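You operate a simulated robot arm through the tools that you are given. There is no shell and no other tool. Be economical: measure what you need, move in short steps, check, and stop when the job is done.

Carry out the task below with a simulated robot arm. There is one attempt and no reset: what you move stays moved.

Task
Add two dippers of coconut milk to the blue beaker, cover the blue pot and stir the drink.
Fine: pot lid on the bench meanwhile; dipper ends on the mixing mat; orange stirrer, back in its pot; nothing spilt. Set down upright: dipper.

It is judged by the outcome, as a careful person would: the job done as asked, and still so three seconds after it is handed in. It fails if anything else is knocked over, pushed out of place, dropped, spilled or broken. A push-on lid holds only when it is set on centred and level and pressed home; a screw cap is set on level and turned clockwise until tight.

Robot
A 7-joint arm with a two-finger parallel gripper on a trunk, on a base that drives. Base frame: it is fixed to the floor where the robot stands at the start and does not move with it; the origin is under the middle of the robot, x ahead of it, y to its left, z up; the surface under the hand at the start is at about z = 0.8. Readings come in m, degrees, newtons and seconds.
Its first joint turns from -166.0 to 166.0 degrees. Places, roughly: beaker [0.5, -1.25, 0.25]; far end of the left bench [0.7, -0.5, 0.8]; mixing mat [0.6, -0.6, 0.8]; stirrer pot [0.5, -0.3, 0.8]. Payload 1.57 kg.
The TCP is the grasp point between the finger pads, 0.03 m short of the fingertips. In the tool frame z runs along the fingers and y along their closing line. Largest opening 0.08 m; finger width 0.017, thickness 0.012; the body of the gripper, 0.04 by 0.082 m, starts 0.08 m behind the TCP.
Orientation is that of the tool frame in the base frame, as a unit quaternion [x, y, z, w]. With the fingers straight down and closing along the base's y, the tool's x points along the base's -x, its y along +y and its z along -z.

Tools
- The arm moves only by the tool move_arm. Its argument "rows" is a list of rows, each a list of 7 numbers: the opening in per cent of the stroke, from 0 (shut) to 100 (fully open), then the shift along the base's x, y, z in cm, then the turn, a rotation vector about the base's x, y, z in degrees. In form: [[claw, dx, dy, dz, wx, wy, wz], ...]. A call has 1 to 8 rows; each row shifts and turns the commanded pose from where the row before left it. A row lasts 0.2 s, in which the tool goes at most 0.05 m and 8.6 degrees; a call with a longer step from one row to the next is refused whole, and so is a gripper value outside its range. A pose out of reach is approached as far as the arm can. The call stops where the force on the tool passes 40 N (or 10 N more than at its start, if that is more) or the arm is blocked; 0.2 s more then pass. Each finger travels about 0.153 m/s and halts on what it meets, pressing with about 23 N; the grip force reading is that of the motor and also rises with nothing between the fingers. The clock runs only during rows and for 0.2 s after the last one: add rows that do not move to give the fingers time. It gives the time, the measured TCP pose, the force on the tool (base axes), the opening and the grip force at its end, in the units of the frame above (readings bear some noise), with the torque about the TCP (base axes, N m) and any sound that the robot's microphone picked up, and new pictures: "pictures" is both (left out), scene, wrist or none.
- Cameras (640 x 400 px; columns grow to the right, rows downward): "scene" is now at [-0.0206, 0.1589, 1.365]; the picture's right is [-0.38, -0.93, 0.00], its down [-0.49, 0.20, -0.85] and it looks along [0.78, -0.32, -0.53] (base axes); focal length 232 px, centre (320, 200). "wrist" rides on the gripper at [0.072, -0.007, -0.122] in the tool frame; the picture's right is [0.09, 1.00, 0.00], its down [-0.84, 0.08, -0.54] and it looks along [-0.54, 0.05, 0.84] (tool axes); focal length 238 px, centre (320, 200). There is no depth. A picture from a camera that has moved, and an enlarged one, comes with that camera's place and axes in the base frame and with its lens. The place of the scene camera against the robot may be out by one fixed shift of up to 0.012 m in any direction.
- base_move(legs): drives the robot by 1 to 6 legs, each [ahead, left, turn to the left] in m, m and degrees, along the robot's own axes; the way and the turn of a leg run together, so that a leg with both is an arc; at most 1.5 m and 180 degrees a leg. The arm and the cameras ride along, it lands a little off, and it stops where it bumps. It gives what a move gives, and a new picture of the scene camera.
- head_to(pan, tilt): turns the head with the scene camera to pan (to the left, within 143 degrees either way) and tilt (down, from -29 to 69), counted from straight ahead of the robot. It gives what a move gives, and a new picture of the scene camera.
- zoom(camera, box): a new picture of the part [left, top, right, bottom] of that camera's present view, enlarged. No time passes.
- finish_job(): hands the job in; it is judged then, once.

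Go step by step. Nothing tells you exact positions but the pictures and the camera data: compare them with the known pose of the tool, close in by small moves and look again before you grip or let go. The budget is 120 turns and 260 pictures, counting those below and the enlarged ones. Unless the task says otherwise, let go and move clear before handing in, and close with one line.

The tools are called as a command line: name --pt "numbers of a row" for each row, then --argument value for the rest, lists and objects as JSON in quotes. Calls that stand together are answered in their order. move_arm: Moves the arm, as the interface text tells. Its arguments: {"type":"object","properties":{"rows":{"type":"array"},"pictures":{"type":"string","enum":["both","scene","wrist","none"]}},"required":["rows"]} The other tools are called the same way: base_move (legs) drives the base; head_to (pan, tilt) turns the head that bears the scene camera; zoom (camera, box) takes an enlarged picture of a part of a camera's view; finish_job () hands the job in.

At the start:

```text
clock: 0.0
position: [0.4221, -0.3978, 1.276]
ee_rot: [-0.001, 1.0, -0.001, 0.001]
force: [0.2, 0.7, 0.8]
moment: [-0.03, 0.02, -0.02]
finger_gap: 0.0802
grip_force: 0.0
robot x, y, heading: [-0.0015, -0.0003, -0.2]
head pan, tilt: [-22.3, 32.1]
```

scene: 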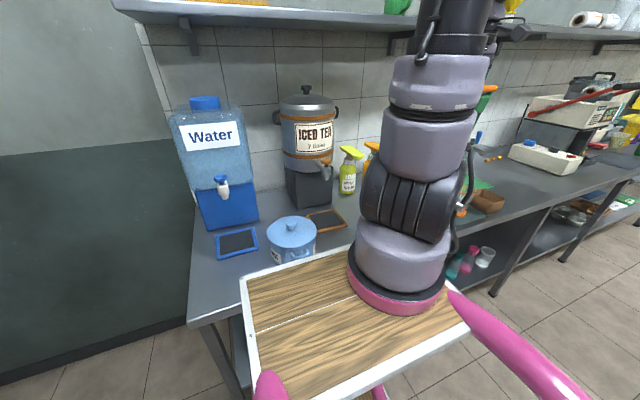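
wrist: 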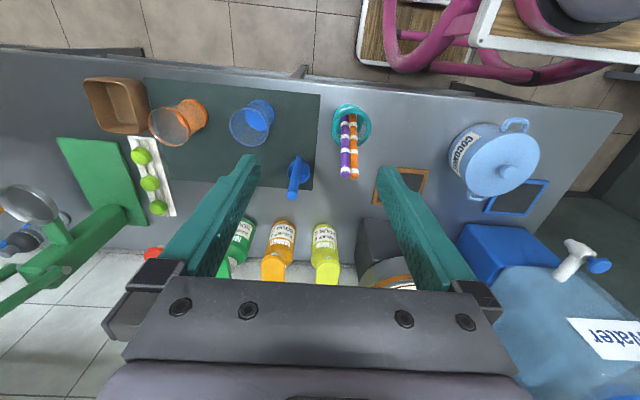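

I see the blue coconut pot on the bench, the stirrer pot, and some cups on a mat and on a lower shelf. I'll look closer before moving.

zoom --camera "wrist" --box '[60, 50, 380, 250]'

zoom --camera "wrist" --box '[320, 80, 640, 280]'

head_to --pan -60 --tilt 40

```text
2.00 times, centred on (220, 150) of wrist
camera zoom: at [0.3493, -0.4048, 1.3971], right [-0.09, 1.0, 0.0], down [0.84, 0.08, 0.54], along [0.54, 0.05, -0.84], focal length 477 px, centre (520, 300)
```

zoom: 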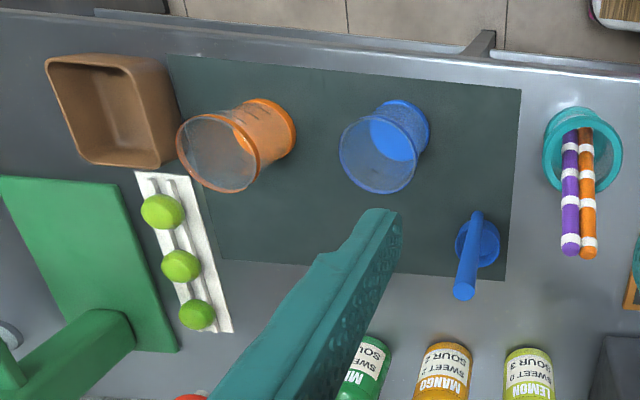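

```text
2.00 times, centred on (480, 180) of wrist
camera zoom: at [0.3493, -0.4048, 1.3971], right [-0.09, 1.0, 0.0], down [0.84, 0.08, 0.54], along [0.54, 0.05, -0.84], focal length 477 px, centre (0, 240)
```

zoom: 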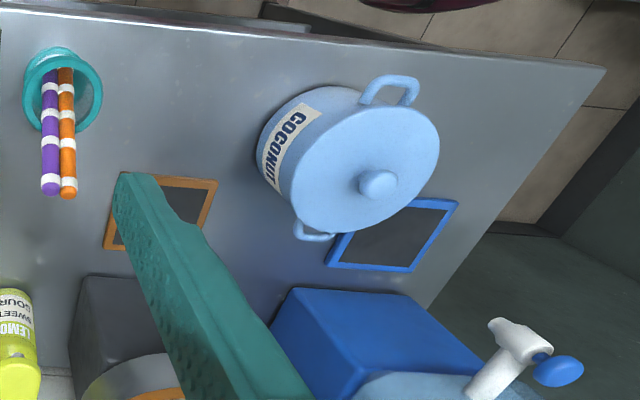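

```text
clock: 1.0
position: [0.4223, -0.3972, 1.2754]
ee_rot: [-0.001, 1.0, 0.0, 0.0]
force: [-0.2, 0.3, 1.0]
moment: [-0.02, -0.02, 0.0]
finger_gap: 0.0801
grip_force: 0.0
robot x, y, heading: [-0.0009, -0.0054, 0.0]
head pan, tilt: [-60.0, 40.0]
camera scene: at [-0.0609, 0.1192, 1.3528], right [-0.87, -0.5, 0.0], down [-0.32, 0.56, -0.77], along [0.38, -0.66, -0.64], focal length 232 px, centre (320, 200)
```

scene: 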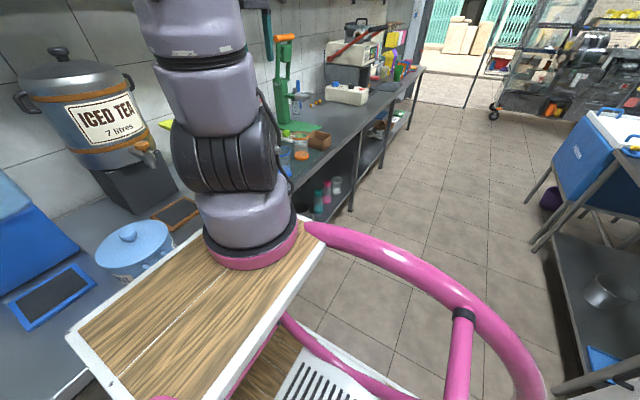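

I need to identify the blue beaker. Zooming on the shelf and the mat.

zoom --camera "scene" --box '[270, 120, 430, 220]'

zoom --camera "scene" --box '[540, 250, 640, 400]'

```text
4.00 times, centred on (350, 170) of scene
camera zoom: at [-0.0609, 0.1192, 1.3528], right [-0.87, -0.5, 0.0], down [-0.32, 0.56, -0.77], along [0.38, -0.66, -0.64], focal length 926 px, centre (200, 320)
```

zoom: 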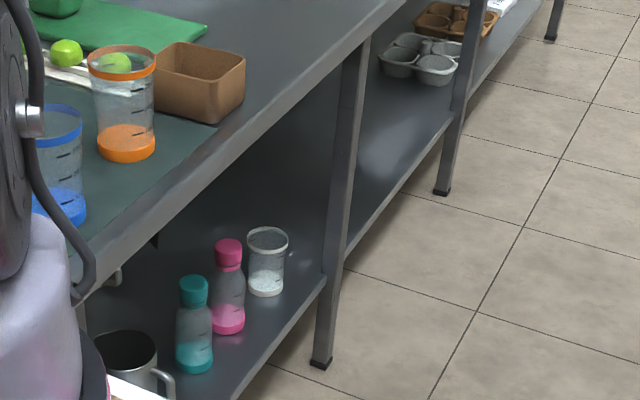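

```text
2.67 times, centred on (590, 325) of scene
camera zoom: at [-0.0609, 0.1192, 1.3528], right [-0.87, -0.5, 0.0], down [-0.32, 0.56, -0.77], along [0.38, -0.66, -0.64], focal length 618 px, centre (-400, -133)
```

zoom: 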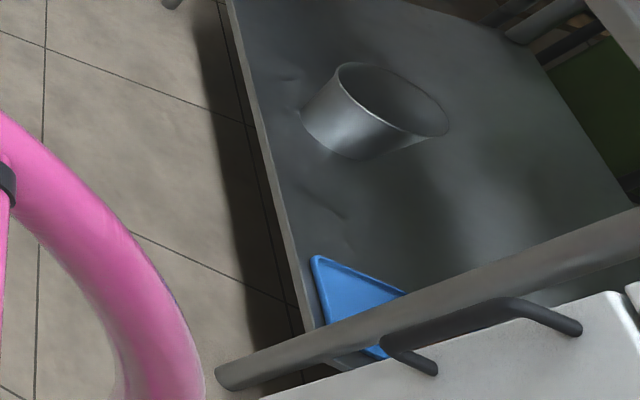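

The blue beaker (blue rim, on the mat), the blue upright dipper, the stirrer pot and the coconut pot are all in reach; the coconut pot is a bit close, so I back up 12 cm.

base_move --legs '[[-0.12, 0, 0]]'

head_to --pan -10 --tilt 40

```text
clock: 2.3
position: [0.2999, -0.3986, 1.2756]
ee_rot: [0.001, 1.0, 0.0, 0.0]
force: [-1.2, 0.5, 0.1]
moment: [0.0, -0.03, -0.02]
finger_gap: 0.0801
grip_force: 0.1
robot x, y, heading: [-0.1229, 0.0024, -0.3]
head pan, tilt: [-60.0, 40.0]
camera scene: at [-0.1821, 0.1193, 1.3528], right [-0.87, -0.5, 0.0], down [-0.32, 0.56, -0.77], along [0.38, -0.66, -0.64], focal length 232 px, centre (320, 200)
```

scene: 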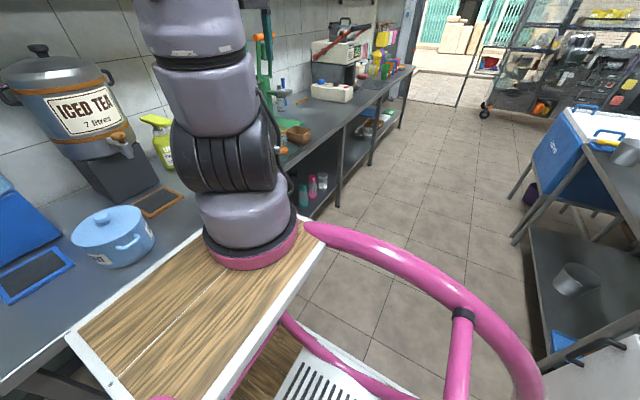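

```text
clock: 3.5
position: [0.3005, -0.3982, 1.275]
ee_rot: [0.001, 1.0, 0.0, 0.0]
force: [-0.1, 0.6, 0.0]
moment: [0.01, 0.03, -0.01]
finger_gap: 0.0803
grip_force: 0.1
robot x, y, heading: [-0.1241, 0.0026, 0.1]
head pan, tilt: [-10.0, 40.0]
camera scene: at [-0.1408, 0.1781, 1.3528], right [-0.18, -0.98, 0.0], down [-0.63, 0.11, -0.77], along [0.75, -0.13, -0.64], focal length 232 px, centre (320, 200)
```

scene: 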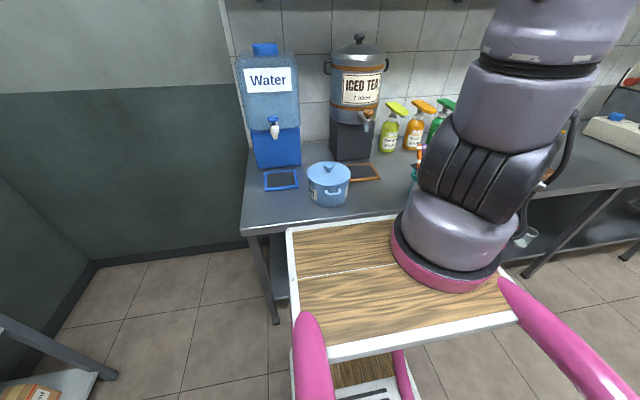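

Next I swing the hand over towards the coconut pot for a close look.

move_arm --pt "100 1 4.8 -0.5 0 0 0" --pt "100 1 4.8 -0.5 0 0 0" --pt "100 1 4.8 -0.5 0 0 0" --pt "100 1 4.8 -0.5 0 0 0" --pt "100 1 4.8 -0.5 0 0 0" --pt "100 1 4.8 -0.5 0 0 0" --pt "100 1 4.8 -0.5 0 0 0" --pt "100 1 4.8 -0.5 0 0 0"

```text
clock: 5.3
position: [0.3803, -0.0155, 1.2371]
ee_rot: [0.001, 1.0, 0.001, 0.0]
force: [-0.4, 0.5, -0.3]
moment: [0.0, -0.02, -0.02]
finger_gap: 0.08
grip_force: 0.0
robot x, y, heading: [-0.1228, -0.0022, -0.0]
head pan, tilt: [-10.0, 40.0]
camera scene: at [-0.141, 0.1779, 1.3529], right [-0.17, -0.98, 0.0], down [-0.63, 0.11, -0.77], along [0.75, -0.13, -0.64], focal length 232 px, centre (320, 200)
camera wrist: at [0.3088, -0.0215, 1.3592], right [-0.09, 1.0, 0.0], down [0.84, 0.08, 0.54], along [0.54, 0.05, -0.84], focal length 238 px, centre (320, 200)
```

scene: 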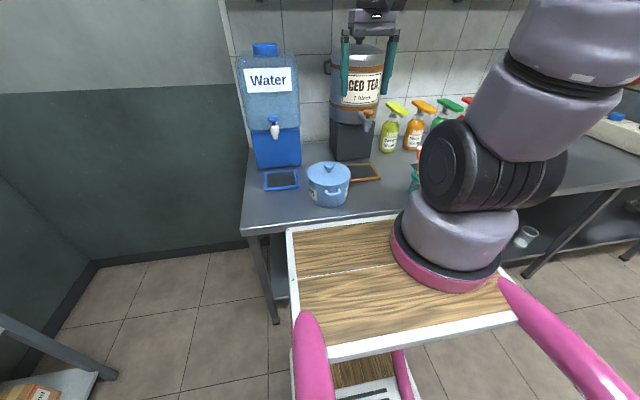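
wrist: 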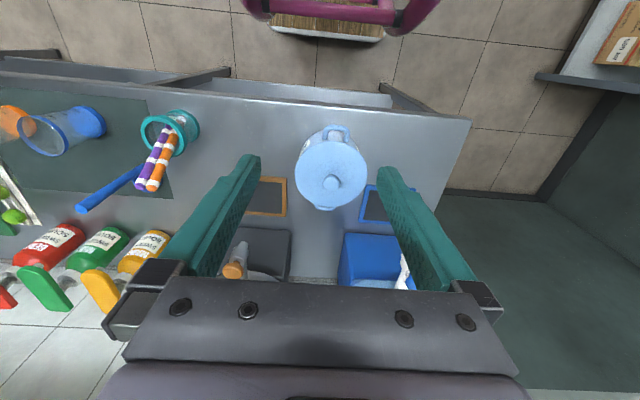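

The knob triangulates to about (0.541, 0.027, 0.93). Zooming to see pot and lid shape, then descend toward it.

zoom --camera "scene" --box '[290, 145, 370, 215]'

zoom --camera "wrist" --box '[0, 80, 240, 230]'

move_arm --pt "100 3 1 -3.5 0 0 0" --pt "100 3 1 -3.5 0 0 0" --pt "100 3 1 -3.5 0 0 0" --pt "100 3 1 -3.5 0 0 0" --pt "100 3 0 -3.5 0 0 0"

```text
5.71 times, centred on (330, 180) of scene
camera zoom: at [-0.141, 0.1779, 1.3529], right [-0.17, -0.98, 0.0], down [-0.63, 0.11, -0.77], along [0.75, -0.13, -0.64], focal length 1324 px, centre (263, 314)
```

zoom: 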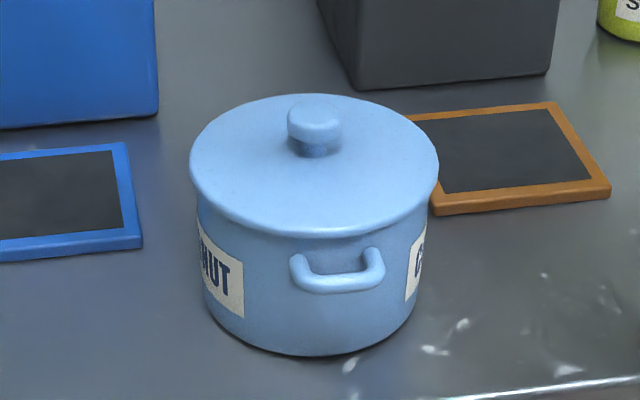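

```text
2.67 times, centred on (120, 155) of wrist
camera zoom: at [0.3088, -0.0215, 1.3592], right [-0.09, 1.0, 0.0], down [0.84, 0.08, 0.54], along [0.54, 0.05, -0.84], focal length 636 px, centre (853, 320)
```

zoom: 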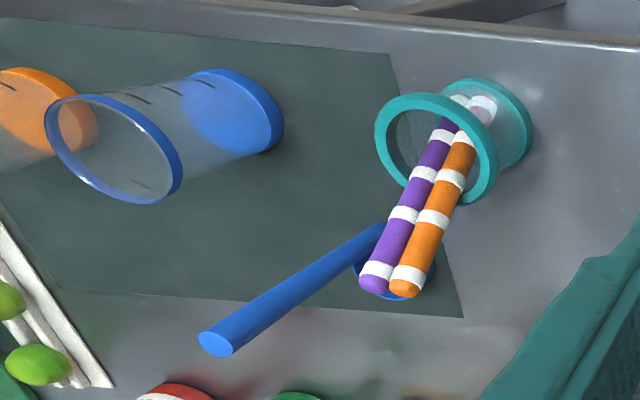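

```text
clock: 6.5
position: [0.531, 0.0246, 1.0611]
ee_rot: [0.0, 1.0, 0.0, 0.0]
force: [-0.3, 0.2, -0.1]
moment: [-0.01, -0.02, 0.01]
finger_gap: 0.0799
grip_force: 0.1
robot x, y, heading: [-0.1218, -0.0005, -0.1]
head pan, tilt: [-10.0, 40.0]
camera scene: at [-0.1415, 0.1781, 1.3528], right [-0.17, -0.98, 0.0], down [-0.63, 0.11, -0.77], along [0.75, -0.13, -0.64], focal length 232 px, centre (320, 200)
camera wrist: at [0.4586, 0.0189, 1.1829], right [-0.09, 1.0, 0.0], down [0.84, 0.08, 0.54], along [0.54, 0.05, -0.84], focal length 238 px, centre (320, 200)
```

scene: 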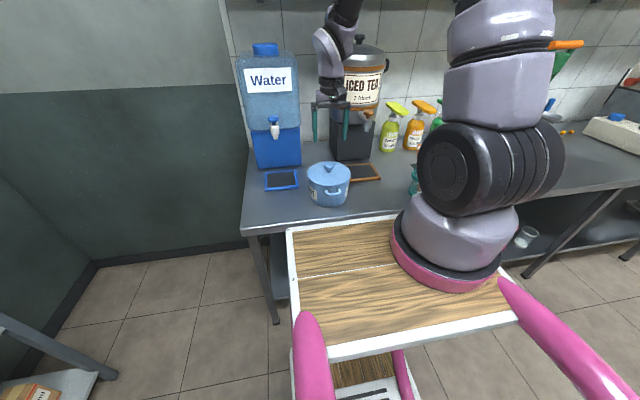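
wrist: 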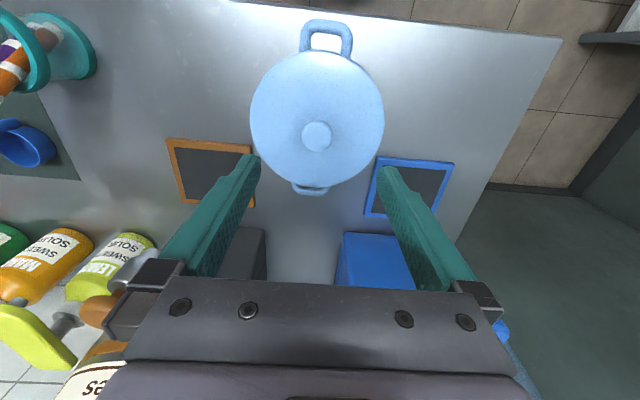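

The knob refines to (0.541, 0.022). I go down around it, grip, and test.

move_arm --pt "100 0.5 -0.1 -4 0 0 0" --pt "100 0.5 -0.1 -4 0 0 0" --pt "100 0 0 -2.2 0 0 0" --pt "100 0 0 -1.2 0 0 0" --pt "100 0 0 0 0 0 0"

zoom --camera "scene" --box '[290, 115, 370, 215]'

```text
clock: 7.7
position: [0.5418, 0.0238, 0.9461]
ee_rot: [0.002, 1.0, 0.0, -0.001]
force: [0.0, -0.2, -0.6]
moment: [0.01, 0.01, -0.02]
finger_gap: 0.08
grip_force: 0.1
robot x, y, heading: [-0.121, -0.0011, -0.2]
head pan, tilt: [-10.0, 40.0]
camera scene: at [-0.1408, 0.1782, 1.3528], right [-0.17, -0.98, 0.0], down [-0.63, 0.11, -0.77], along [0.75, -0.13, -0.64], focal length 232 px, centre (320, 200)
camera wrist: at [0.4686, 0.0168, 1.0691], right [-0.09, 1.0, 0.0], down [0.84, 0.08, 0.54], along [0.54, 0.05, -0.84], focal length 238 px, centre (320, 200)
```

scene: 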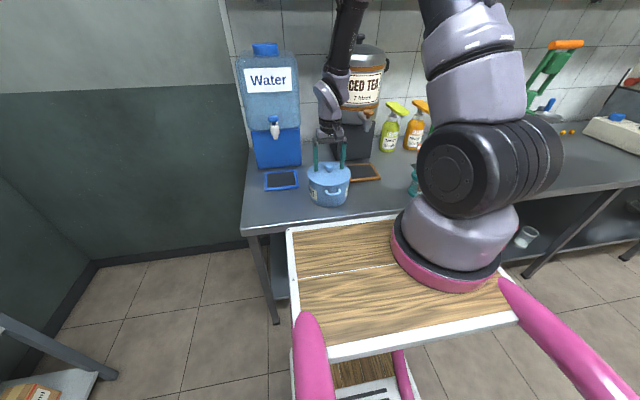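
wrist: 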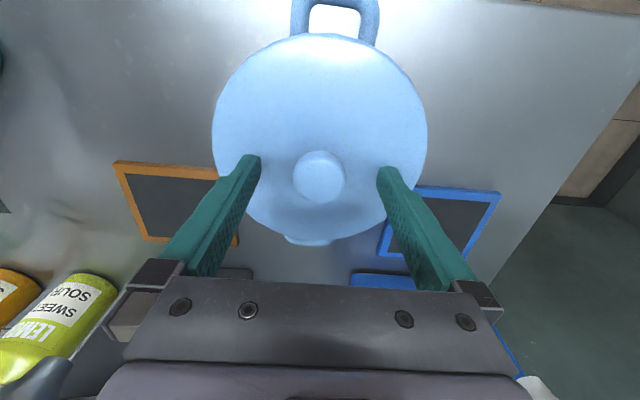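

```text
4.00 times, centred on (330, 165) of scene
camera zoom: at [-0.1408, 0.1782, 1.3528], right [-0.17, -0.98, 0.0], down [-0.63, 0.11, -0.77], along [0.75, -0.13, -0.64], focal length 926 px, centre (280, 340)
```

zoom: 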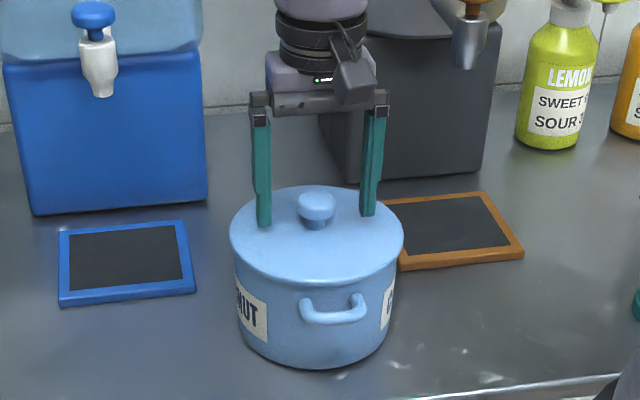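

The fingers straddle the knob nicely. Closing on it.

move_arm --pt "0 0 0 0 0 0 0" --pt "0 0 0 0 0 0 0" --pt "0 0 0 0 0 0 0"

```text
clock: 8.5
position: [0.5403, 0.0237, 0.9479]
ee_rot: [0.001, 1.0, 0.001, 0.001]
force: [0.2, 0.8, -0.6]
moment: [-0.01, 0.0, 0.01]
finger_gap: 0.0328
grip_force: 23.1
robot x, y, heading: [-0.1189, 0.0008, 0.0]
head pan, tilt: [-10.0, 40.0]
heard: snap
camera scene: at [-0.1407, 0.1782, 1.3528], right [-0.17, -0.98, 0.0], down [-0.63, 0.11, -0.77], along [0.75, -0.13, -0.64], focal length 232 px, centre (320, 200)
camera wrist: at [0.4687, 0.0168, 1.0692], right [-0.09, 1.0, 0.0], down [0.84, 0.08, 0.54], along [0.54, 0.05, -0.84], focal length 238 px, centre (320, 200)
```

scene: 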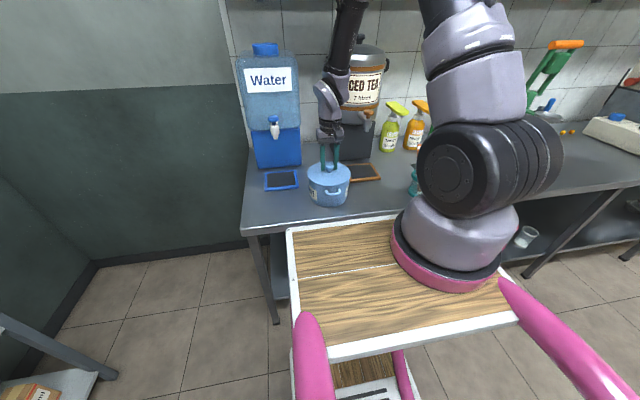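
wrist: 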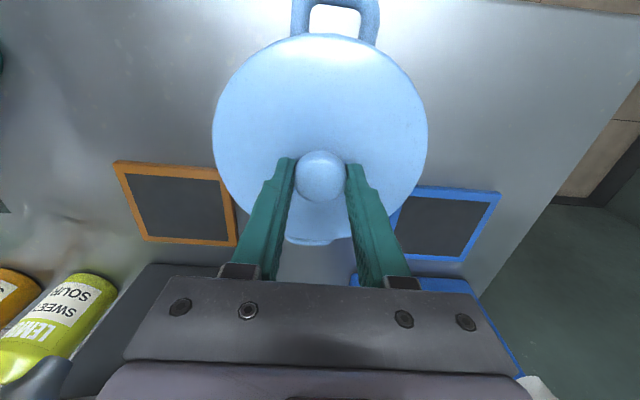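

Gripped (3.3 cm knob), with a snap as the lid came loose. Lifting slowly.

move_arm --pt "0 0 0 1 0 0 0" --pt "0 0 0 1.5 0 0 0" --pt "0 0 0 2.5 0 0 0" --pt "0 0 0 3 0 0 0" --pt "0 0 0 0 0 0 0"

```text
clock: 9.7
position: [0.5393, 0.0244, 1.0264]
ee_rot: [-0.001, 1.0, 0.0, 0.0]
force: [0.3, 0.3, 0.0]
moment: [-0.01, -0.02, -0.04]
finger_gap: 0.0
grip_force: 21.2
robot x, y, heading: [-0.117, 0.0013, -0.1]
head pan, tilt: [-10.0, 40.0]
camera scene: at [-0.1406, 0.1782, 1.3528], right [-0.17, -0.98, 0.0], down [-0.63, 0.11, -0.77], along [0.75, -0.13, -0.64], focal length 232 px, centre (320, 200)
camera wrist: at [0.4679, 0.0174, 1.1473], right [-0.09, 1.0, 0.0], down [0.84, 0.08, 0.54], along [0.54, 0.05, -0.84], focal length 238 px, centre (320, 200)
```

scene: 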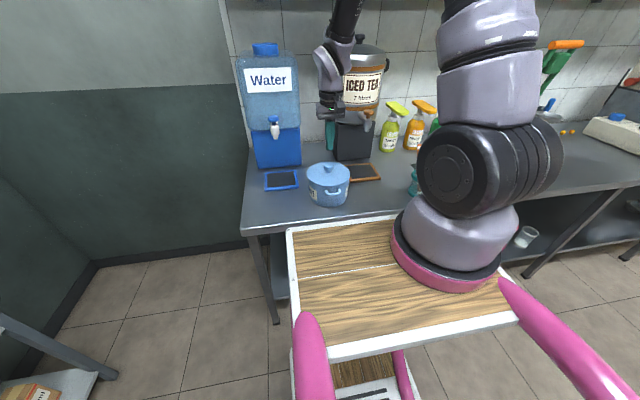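
wrist: 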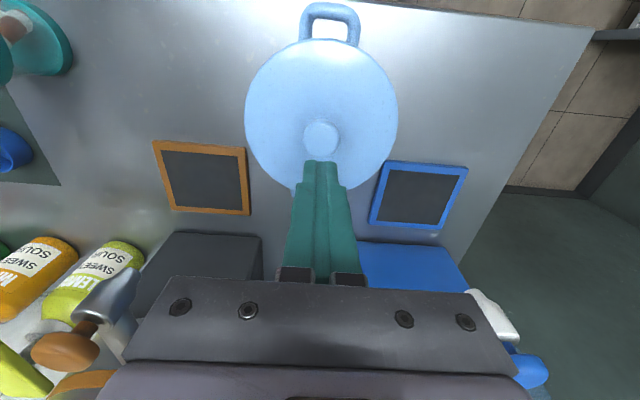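

The fingers slipped off the knob's rounded top: knob top is nearer z≈0.927. I'll regrip 1.6 cm lower, stopping on contact.

move_arm --pt "100 0 0 0 0 0 0" --pt "100 0.1 0 0 0 0 0" --pt "100 0 0 -4 0 0 0" --pt "100 0 0 -3.6 0 0 0" --pt "100 0 0 -1 0 0 0" --pt "100 0 0 -0.8 0 0 0" --pt "100 0 0 0 0 0 0" --pictures "none"

zoom --camera "scene" --box '[290, 135, 370, 215]'

```text
clock: 10.9
position: [0.5419, 0.0221, 0.9416]
ee_rot: [0.002, 1.0, 0.0, 0.003]
force: [-10.7, -4.9, 26.1]
moment: [-0.03, 0.38, 0.34]
finger_gap: 0.0798
grip_force: 0.1
robot x, y, heading: [-0.1211, 0.0035, -0.1]
head pan, tilt: [-10.0, 40.0]
heard: snap
stopped in row 6: the force on the tool passed its limit at 59 N (the readings are from after the stop); the commanded pose is now the measured one
```

```text
5.00 times, centred on (330, 175) of scene
camera zoom: at [-0.1419, 0.1779, 1.3528], right [-0.17, -0.98, 0.0], down [-0.63, 0.11, -0.77], along [0.75, -0.13, -0.64], focal length 1158 px, centre (270, 325)
```

zoom: 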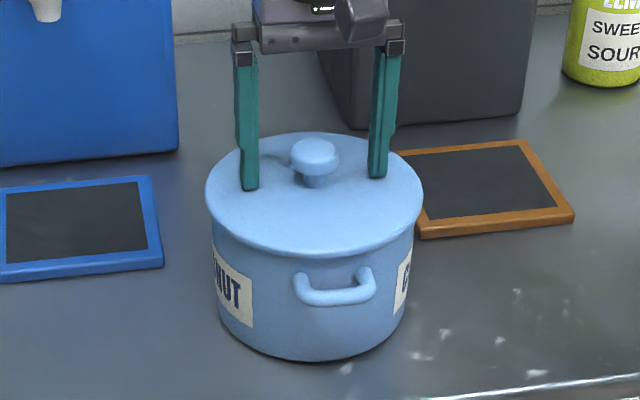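

The tips touch the lid's top at about z=0.911, so the grip can only go ~5 mm lower than before. I'll back off 2 mm, close, and lift in small steps watching the force.

move_arm --pt "100 0 0 0.2 0 0 0" --pt "0 0 0 0 0 0 0" --pt "0 0 0 0 0 0 0" --pt "0 0 0 0 0 0 0" --pictures "none"

move_arm --pt "0 0 0 0.2 0 0 0" --pt "0 0 0 0.2 0 0 0" --pt "0 0 0 0 0 0 0" --pictures "wrist"

zoom --camera "scene" --box '[290, 135, 370, 215]'

```text
clock: 11.9
position: [0.5437, 0.0217, 0.9402]
ee_rot: [0.001, 1.0, -0.001, 0.002]
force: [-0.2, -0.6, 0.2]
moment: [-0.02, 0.01, 0.01]
finger_gap: 0.0327
grip_force: 23.5
robot x, y, heading: [-0.1205, 0.0017, -0.0]
head pan, tilt: [-10.0, 40.0]
heard: snap
```

```text
clock: 12.7
position: [0.5433, 0.0227, 0.9465]
ee_rot: [0.002, 1.0, 0.0, 0.002]
force: [-0.1, 0.5, -1.6]
moment: [0.02, 0.01, 0.0]
finger_gap: 0.0329
grip_force: 23.3
robot x, y, heading: [-0.1191, -0.0018, -0.0]
head pan, tilt: [-10.0, 40.0]
camera wrist: at [0.4706, 0.0171, 1.0676], right [-0.09, 1.0, 0.0], down [0.83, 0.08, 0.55], along [0.54, 0.05, -0.84], focal length 238 px, centre (320, 200)
```

wrist: 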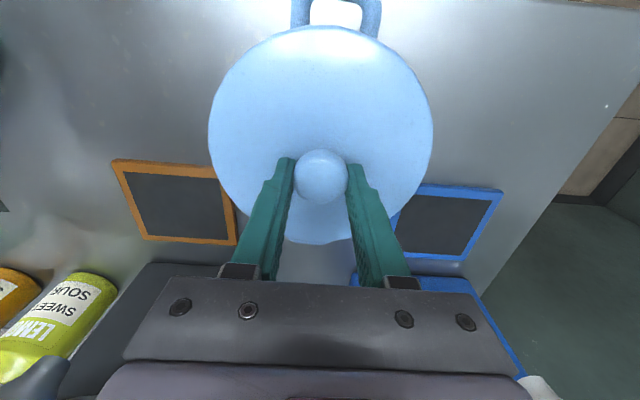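

```text
5.00 times, centred on (330, 175) of scene
camera zoom: at [-0.1407, 0.1781, 1.3528], right [-0.17, -0.98, 0.0], down [-0.63, 0.11, -0.77], along [0.75, -0.13, -0.64], focal length 1158 px, centre (270, 325)
```

zoom: 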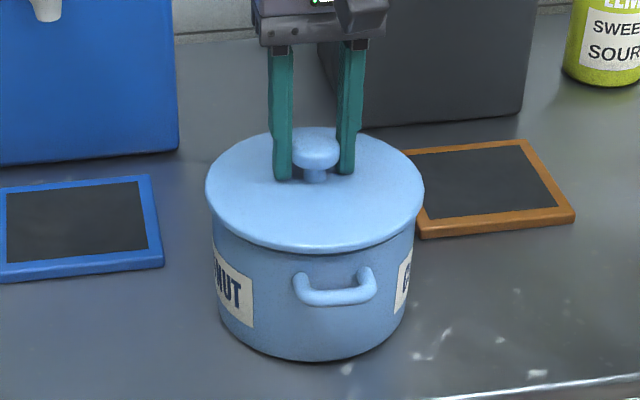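

The lid has risen with the knob (about 1.6 N of weight). Lifting further, gently.

move_arm --pt "0 0 0 0.5 0 0 0" --pt "0 0 0 0.8 0 0 0" --pt "0 0 0 1 0 0 0" --pt "0 0 0 1.5 0 0 0" --pt "0 0 0 2 0 0 0" --pt "0 0 0 2 0 0 0" --pt "0 0 0 0 0 0 0"

```text
clock: 14.3
position: [0.5444, 0.0234, 1.024]
ee_rot: [0.002, 1.0, -0.001, 0.002]
force: [-0.5, 0.0, -0.8]
moment: [0.01, 0.02, -0.02]
finger_gap: 0.0328
grip_force: 22.4
robot x, y, heading: [-0.121, -0.0006, 0.1]
head pan, tilt: [-10.0, 40.0]
camera scene: at [-0.1406, 0.1781, 1.3528], right [-0.17, -0.98, 0.0], down [-0.63, 0.11, -0.77], along [0.75, -0.13, -0.64], focal length 232 px, centre (320, 200)
camera wrist: at [0.4709, 0.017, 1.1462], right [-0.09, 1.0, 0.0], down [0.83, 0.08, 0.55], along [0.54, 0.05, -0.84], focal length 238 px, centre (320, 200)
```

scene: 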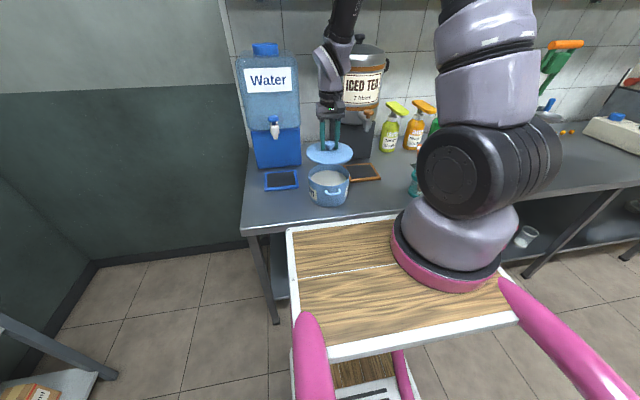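
wrist: 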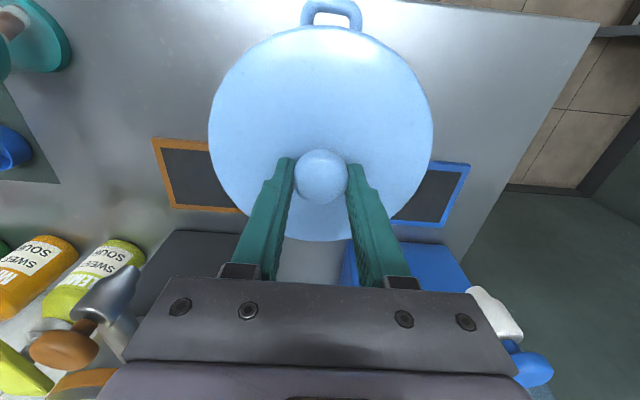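

Lid is off. I carry it to free bench between pot and stirrer pot, about (0.51, -0.155).

move_arm --pt "0 -0.6 -3 0 0 0 0" --pt "0 -0.6 -3 0 0 0 0" --pt "0 -0.6 -3 0 0 0 0" --pt "0 -0.6 -3 0 0 0 0" --pt "0 -0.6 -3 0 0 0 0" --pt "0 -0.4 -2.8 0 0 0 0" --pt "0 0 0 0 0 0 0"

head_to --pan -20 --tilt 40

```text
clock: 15.9
position: [0.5089, -0.1562, 1.0259]
ee_rot: [0.002, 1.0, 0.0, 0.002]
force: [0.6, 0.3, -1.8]
moment: [0.0, 0.01, -0.01]
finger_gap: 0.0327
grip_force: 23.1
robot x, y, heading: [-0.1193, 0.0015, -0.2]
head pan, tilt: [-10.0, 40.0]
camera scene: at [-0.1407, 0.1781, 1.3528], right [-0.17, -0.98, 0.0], down [-0.63, 0.11, -0.77], along [0.75, -0.13, -0.64], focal length 232 px, centre (320, 200)
camera wrist: at [0.4368, -0.1624, 1.1471], right [-0.09, 1.0, 0.0], down [0.83, 0.08, 0.55], along [0.54, 0.05, -0.84], focal length 238 px, centre (320, 200)
```

scene: 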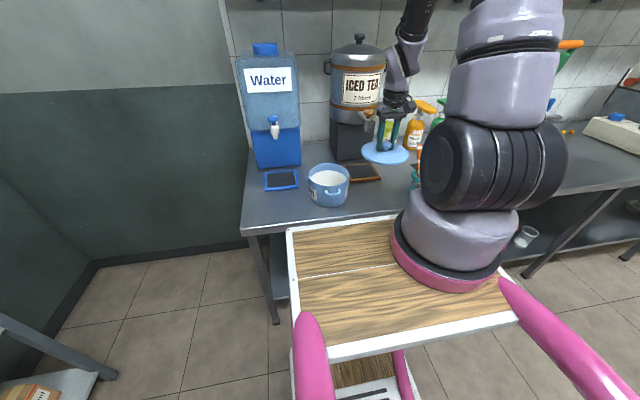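
wrist: 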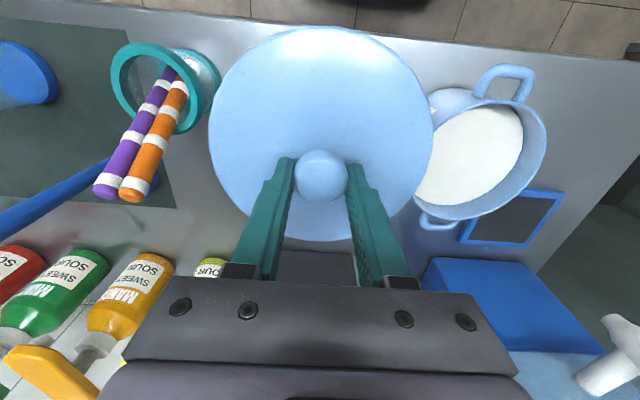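

```text
clock: 16.7
position: [0.5084, -0.1556, 1.0253]
ee_rot: [0.002, 1.0, -0.001, 0.003]
force: [-0.9, 0.5, -1.3]
moment: [-0.02, -0.01, 0.01]
finger_gap: 0.0329
grip_force: 23.0
robot x, y, heading: [-0.1199, -0.0016, -0.1]
head pan, tilt: [-20.0, 40.0]
camera scene: at [-0.1445, 0.1638, 1.3528], right [-0.34, -0.94, 0.0], down [-0.6, 0.22, -0.77], along [0.72, -0.26, -0.64], focal length 232 px, centre (320, 200)
```

scene: 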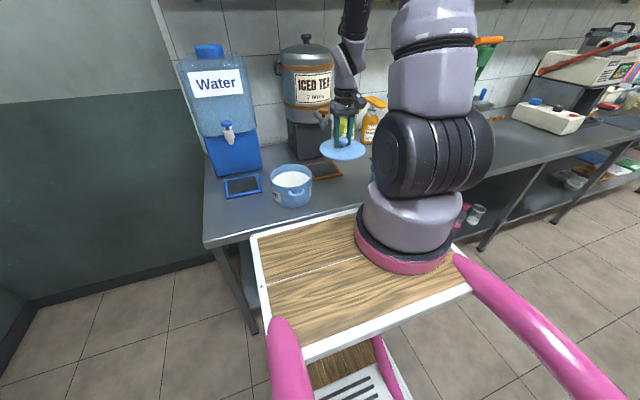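

Clear on both sides. Lowering the lid onto the bench, slow at the end.

move_arm --pt "0 0 0 -4 0 0 0" --pt "0 0 0 -4 0 0 0" --pt "0 0 0 -4 0 0 0" --pt "0 0 0 -2.5 0 0 0" --pt "0 0 0 -1 0 0 0" --pt "0 0 0 0 0 0 0"

zoom --camera "scene" --box '[260, 100, 400, 200]'

```text
clock: 18.1
position: [0.5092, -0.1555, 0.872]
ee_rot: [0.002, 1.0, 0.0, 0.003]
force: [0.2, -0.2, -1.1]
moment: [0.0, -0.01, -0.04]
finger_gap: 0.0328
grip_force: 23.1
robot x, y, heading: [-0.1198, -0.0025, 0.1]
head pan, tilt: [-20.0, 40.0]
camera scene: at [-0.1446, 0.1638, 1.3528], right [-0.34, -0.94, 0.0], down [-0.6, 0.22, -0.77], along [0.72, -0.26, -0.64], focal length 232 px, centre (320, 200)
camera wrist: at [0.4356, -0.1614, 0.9922], right [-0.09, 1.0, 0.0], down [0.83, 0.08, 0.55], along [0.54, 0.05, -0.84], focal length 238 px, centre (320, 200)
```

scene: 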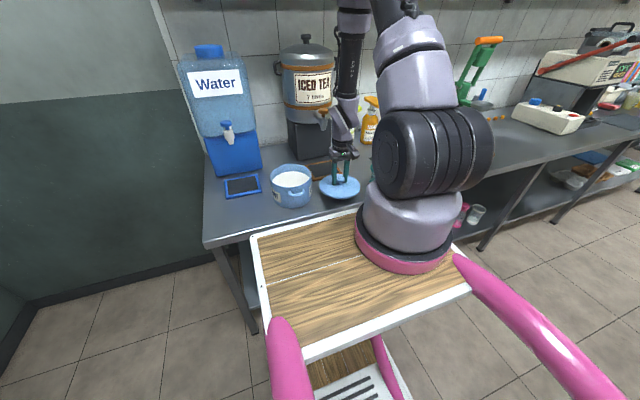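
wrist: 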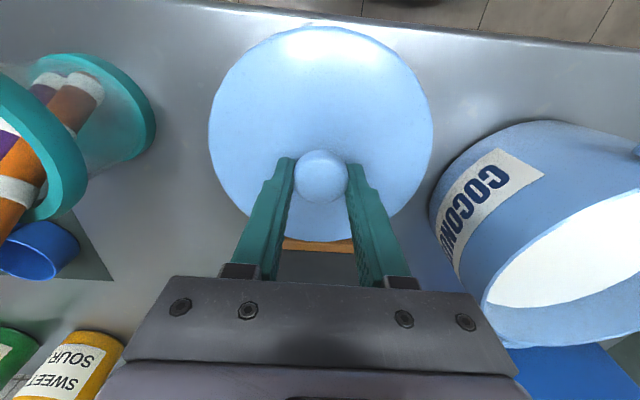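

```text
4.00 times, centred on (330, 150) of scene
camera zoom: at [-0.1446, 0.1638, 1.3528], right [-0.34, -0.94, 0.0], down [-0.6, 0.22, -0.77], along [0.72, -0.26, -0.64], focal length 926 px, centre (280, 400)
```

zoom: 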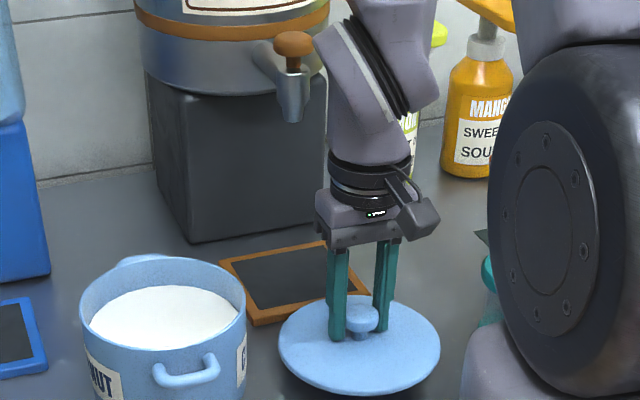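

Continuing down in small steps until contact.

move_arm --pt "0 0 0 -0.5 0 0 0" --pt "0 0 0 -0.5 0 0 0" --pt "0 0 0 -0.4 0 0 0" --pt "0 0 0 -0.4 0 0 0" --pt "0 0 0 -0.3 0 0 0" --pt "0 0 0 0 0 0 0" --pictures "none"

```text
clock: 19.5
position: [0.5076, -0.1549, 0.8486]
ee_rot: [0.002, 1.0, -0.001, 0.002]
force: [-1.2, 0.4, -1.0]
moment: [0.02, 0.0, 0.0]
finger_gap: 0.033
grip_force: 23.3
robot x, y, heading: [-0.1209, 0.0014, -0.3]
head pan, tilt: [-20.0, 40.0]
```

move_arm --pt "0 0 0 -0.3 0 0 0" --pt "0 0 0 -0.3 0 0 0" --pt "0 0 0 -0.2 0 0 0" --pt "0 0 0 0 0 0 0" --pictures "wrist"

zoom --camera "scene" --box '[260, 100, 400, 200]'

```text
clock: 20.5
position: [0.5083, -0.1547, 0.8413]
ee_rot: [0.002, 1.0, 0.001, 0.003]
force: [1.5, 1.0, 9.0]
moment: [0.02, 0.03, -0.03]
finger_gap: 0.0326
grip_force: 23.4
robot x, y, heading: [-0.1249, 0.0005, 0.0]
head pan, tilt: [-20.0, 40.0]
camera wrist: at [0.4361, -0.1611, 0.9625], right [-0.09, 1.0, 0.0], down [0.83, 0.08, 0.55], along [0.54, 0.05, -0.84], focal length 238 px, centre (320, 200)
```

wrist: 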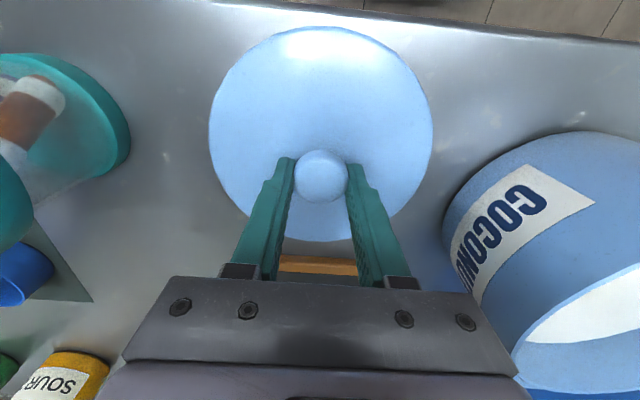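

```text
4.00 times, centred on (330, 150) of scene
camera zoom: at [-0.1448, 0.1639, 1.3528], right [-0.34, -0.94, 0.0], down [-0.6, 0.22, -0.77], along [0.72, -0.26, -0.64], focal length 926 px, centre (280, 400)
```

zoom: 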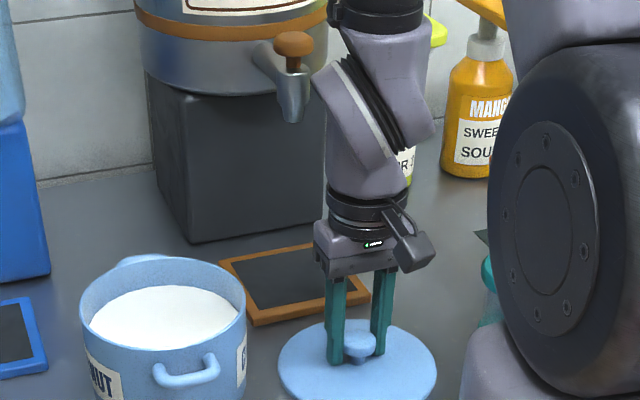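

The lid rests on the bench. Release and rise, then go look at the dipper.

move_arm --pt "100 0 0 0 0 0 0" --pt "100 0 0 0 0 0 0" --pt "100 0 0 2 0 0 0" --pt "100 0 0 5 0 0 0" --pt "100 0 0 5 0 0 0" --pt "100 0 0 5 0 0 0" --pt "100 0 0 5 0 0 0" --pt "100 0 0 5 0 0 0" --pictures "wrist"

move_arm --pt "100 0 -4.5 1 0 0 0" --pt "100 0 -4.5 1 0 0 0" --pt "100 0 -4.5 1 0 0 0" --pt "100 0 -4.5 1 0 0 0" --pt "100 0 -4.5 0 0 0 0" --pt "100 0 -4.5 0 0 0 0"

zoom --camera "wrist" --box '[200, 60, 440, 210]'

```text
clock: 22.3
position: [0.5059, -0.154, 1.1104]
ee_rot: [0.002, 1.0, 0.0, 0.002]
force: [1.6, -0.4, -0.2]
moment: [-0.02, 0.0, 0.02]
finger_gap: 0.0799
grip_force: 0.1
robot x, y, heading: [-0.1197, 0.0007, -0.1]
head pan, tilt: [-20.0, 40.0]
camera wrist: at [0.4329, -0.1607, 1.2316], right [-0.09, 1.0, 0.0], down [0.84, 0.08, 0.54], along [0.54, 0.05, -0.84], focal length 238 px, centre (320, 200)
```

wrist: 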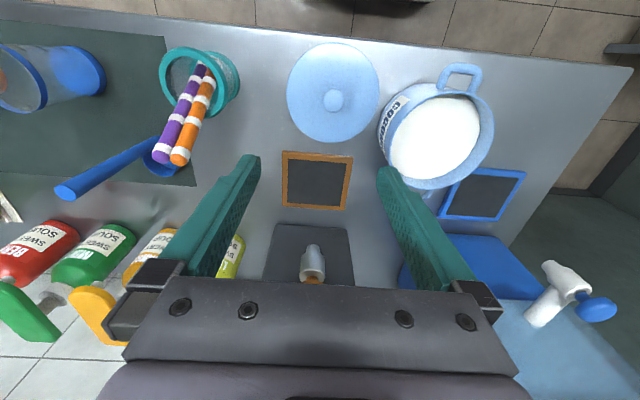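

```text
clock: 23.7
position: [0.5101, -0.4251, 1.1515]
ee_rot: [0.001, 1.0, 0.0, 0.003]
force: [0.0, 0.5, 0.8]
moment: [-0.01, 0.03, 0.01]
finger_gap: 0.0801
grip_force: 0.1
robot x, y, heading: [-0.1228, -0.0039, 0.1]
head pan, tilt: [-20.0, 40.0]
camera scene: at [-0.1447, 0.1643, 1.3528], right [-0.34, -0.94, 0.0], down [-0.6, 0.22, -0.77], along [0.72, -0.26, -0.64], focal length 232 px, centre (320, 200)
camera wrist: at [0.4372, -0.4307, 1.2728], right [-0.09, 1.0, 0.0], down [0.83, 0.08, 0.55], along [0.54, 0.05, -0.84], focal length 238 px, centre (320, 200)
```

scene: 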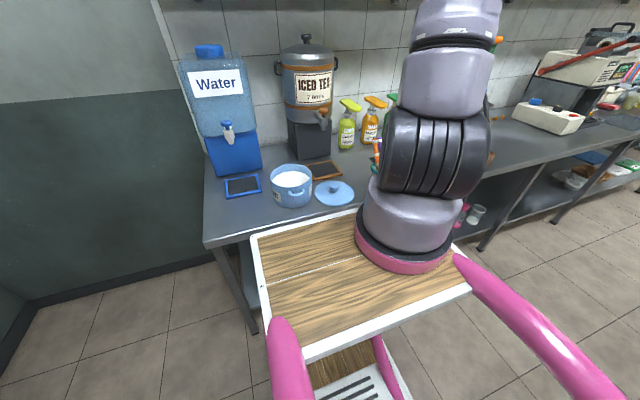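
wrist: 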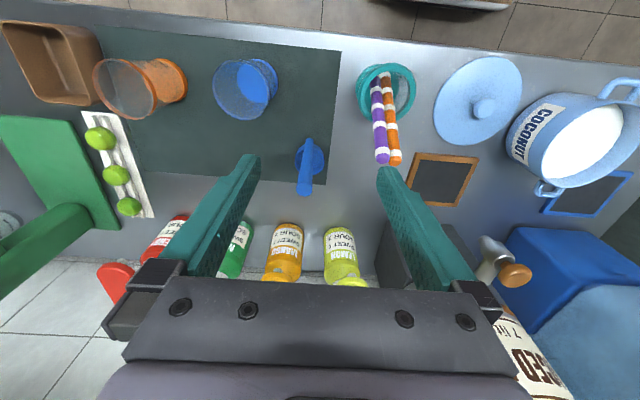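

```text
2.67 times, centred on (320, 135) of wrist
camera zoom: at [0.4372, -0.4307, 1.2728], right [-0.09, 1.0, 0.0], down [0.83, 0.08, 0.55], along [0.54, 0.05, -0.84], focal length 636 px, centre (320, 373)
```

zoom: 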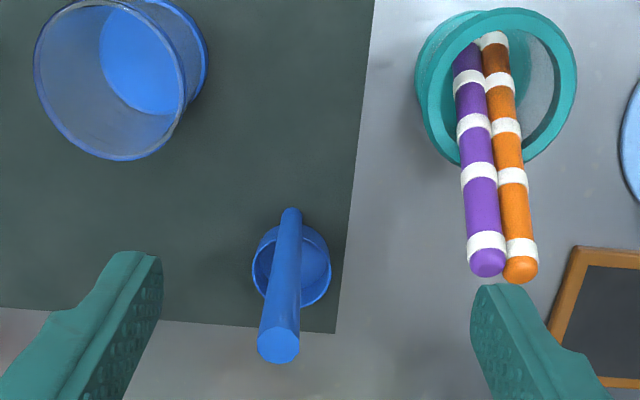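

The dipper is a small cup (~5.6 cm) with a vertical handle on its near side; handle top ≈ (0.598, -0.437, 0.996). I turn the tool −90° about vertical and place it above the handle, so I can later tilt in the arm's natural plane.

move_arm --pt "100 1 0 0.5 0 0 -8.5" --pt "100 1 0 0 0 0 -8.5" --pt "100 1 0 0 0 0 -8.5" --pt "100 1 0 0 0 0 -8.5" --pt "100 1 0 0 0 0 -8.5" --pt "100 1 0 0 0 0 -8.5" --pt "100 1 0 0 0 0 -8.5" --pt "100 1 0 0 0 0 -8.5" --pictures "none"

move_arm --pt "100 0.8 0 0 0 0 -8.5" --pt "100 0 0 0 0 0 -8.5" --pt "100 0 0 0 0 0 -5" --pt "100 0 0 0 0 0 0" --pictures "wrist"

head_to --pan -50 --tilt 35

```text
clock: 25.5
position: [0.5895, -0.4259, 1.1552]
ee_rot: [0.562, 0.827, -0.001, 0.002]
force: [0.0, 0.1, 0.4]
moment: [-0.02, -0.02, -0.01]
finger_gap: 0.0801
grip_force: 0.0
robot x, y, heading: [-0.1232, 0.0008, 0.2]
head pan, tilt: [-20.0, 40.0]
```

```text
clock: 26.5
position: [0.5984, -0.4254, 1.1545]
ee_rot: [0.709, 0.705, -0.001, 0.003]
force: [-0.2, 0.2, 0.5]
moment: [0.01, -0.02, 0.03]
finger_gap: 0.0799
grip_force: 0.1
robot x, y, heading: [-0.1228, 0.0012, -0.2]
head pan, tilt: [-20.0, 40.0]
camera wrist: at [0.5911, -0.3528, 1.2766], right [1.0, 0.09, 0.0], down [0.07, -0.83, 0.55], along [0.05, -0.54, -0.84], focal length 238 px, centre (320, 200)
```

wrist: 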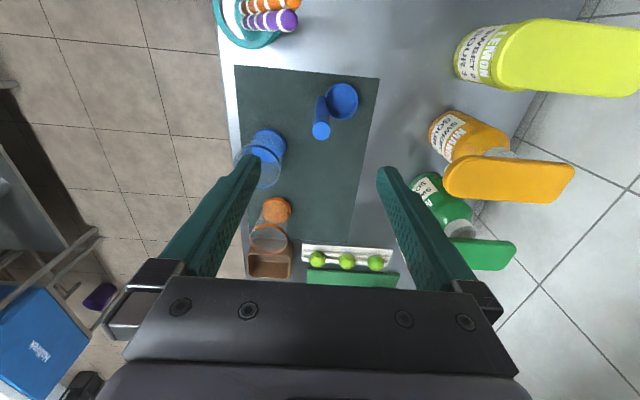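

```text
clock: 27.4
position: [0.5972, -0.4246, 1.1549]
ee_rot: [0.709, 0.705, -0.002, 0.002]
force: [0.4, 0.4, -1.2]
moment: [0.0, 0.02, -0.02]
finger_gap: 0.0801
grip_force: 0.1
robot x, y, heading: [-0.1224, 0.0036, 0.0]
head pan, tilt: [-50.0, 35.0]
camera scene: at [-0.1678, 0.1254, 1.3604], right [-0.77, -0.64, 0.0], down [-0.37, 0.44, -0.82], along [0.53, -0.63, -0.57], focal length 232 px, centre (320, 200)
```

scene: 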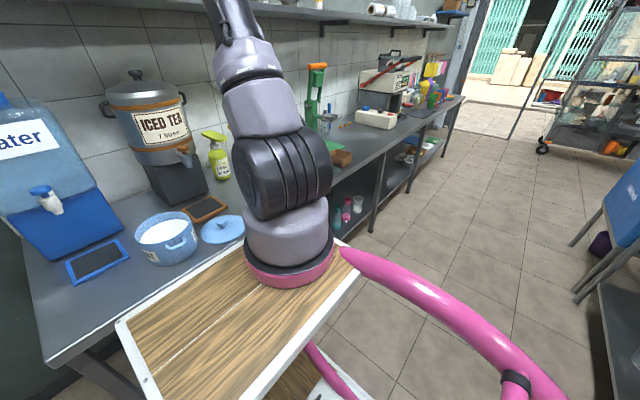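

The arm column blocks the scene camera's view of the mat. I'll reposition: back off, turn right ~80°, and sidle in so the bench is on the robot's left with a free view.

base_move --legs '[[-0.14, 0, 0], [0, 0, -80]]'

head_to --pan 55 --tilt 35

```text
clock: 32.1
position: [-0.5372, -0.789, 1.155]
ee_rot: [0.995, 0.1, -0.002, 0.0]
force: [-0.6, 0.3, 0.1]
moment: [-0.02, 0.0, 0.0]
finger_gap: 0.0797
grip_force: 0.0
robot x, y, heading: [-0.262, 0.0002, -78.3]
head pan, tilt: [-50.0, 35.0]
camera scene: at [-0.1566, 0.0699, 1.3604], right [-0.78, 0.62, 0.0], down [0.36, 0.45, -0.82], along [-0.51, -0.64, -0.57], focal length 232 px, centre (320, 200)
```

scene: 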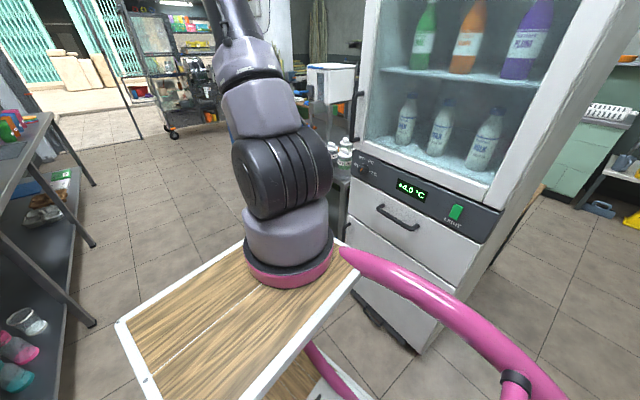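

```text
clock: 33.9
position: [-0.5365, -0.7903, 1.1552]
ee_rot: [0.995, 0.101, -0.003, 0.001]
force: [0.4, 0.8, 0.4]
moment: [0.0, -0.03, 0.01]
finger_gap: 0.0803
grip_force: 0.1
robot x, y, heading: [-0.2677, -0.0007, -78.2]
head pan, tilt: [55.0, 35.0]
camera scene: at [-0.0211, 0.1037, 1.3604], right [-0.4, -0.92, 0.0], down [-0.53, 0.23, -0.82], along [0.75, -0.33, -0.57], focal length 232 px, centre (320, 200)
```

scene: 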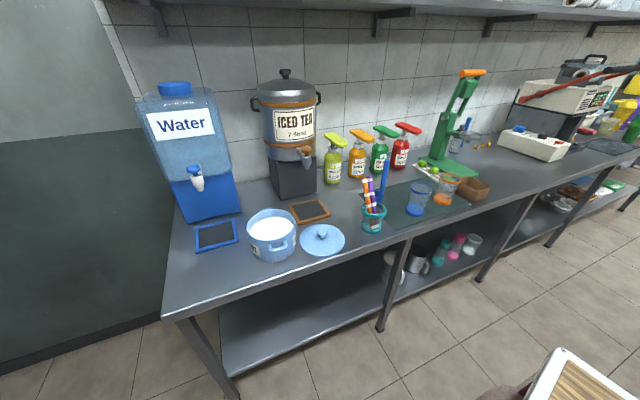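

Excellent view now. Moving in: ahead 0.20, left 0.19.

base_move --legs '[[0.2, 0, 0], [0, 0.19, 0]]'

zoom --camera "scene" --box '[200, 100, 520, 300]'

```text
clock: 36.7
position: [-0.3108, -0.948, 1.1542]
ee_rot: [0.995, 0.099, -0.002, 0.0]
force: [0.8, 0.2, -0.5]
moment: [0.01, 0.0, 0.02]
finger_gap: 0.0797
grip_force: 0.0
robot x, y, heading: [-0.0329, -0.1586, -78.4]
head pan, tilt: [55.0, 35.0]
camera scene: at [0.206, -0.055, 1.3604], right [-0.4, -0.92, 0.0], down [-0.53, 0.23, -0.82], along [0.75, -0.33, -0.57], focal length 232 px, centre (320, 200)
```

scene: 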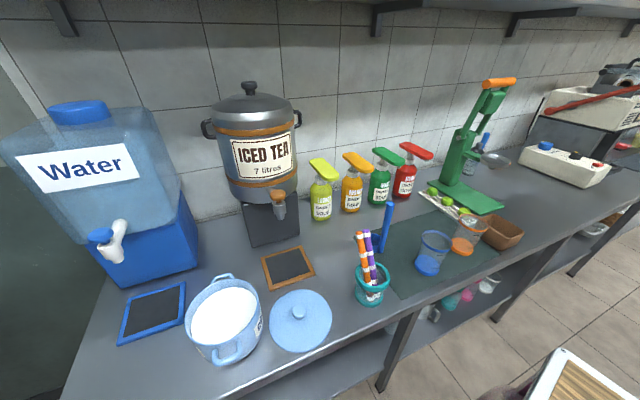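

```text
2.00 times, centred on (360, 200) of scene
camera zoom: at [0.206, -0.055, 1.3604], right [-0.4, -0.92, 0.0], down [-0.53, 0.23, -0.82], along [0.75, -0.33, -0.57], focal length 463 px, centre (240, 200)
```

zoom: 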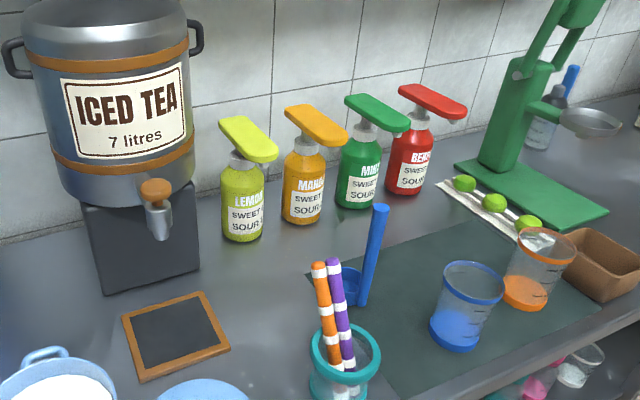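

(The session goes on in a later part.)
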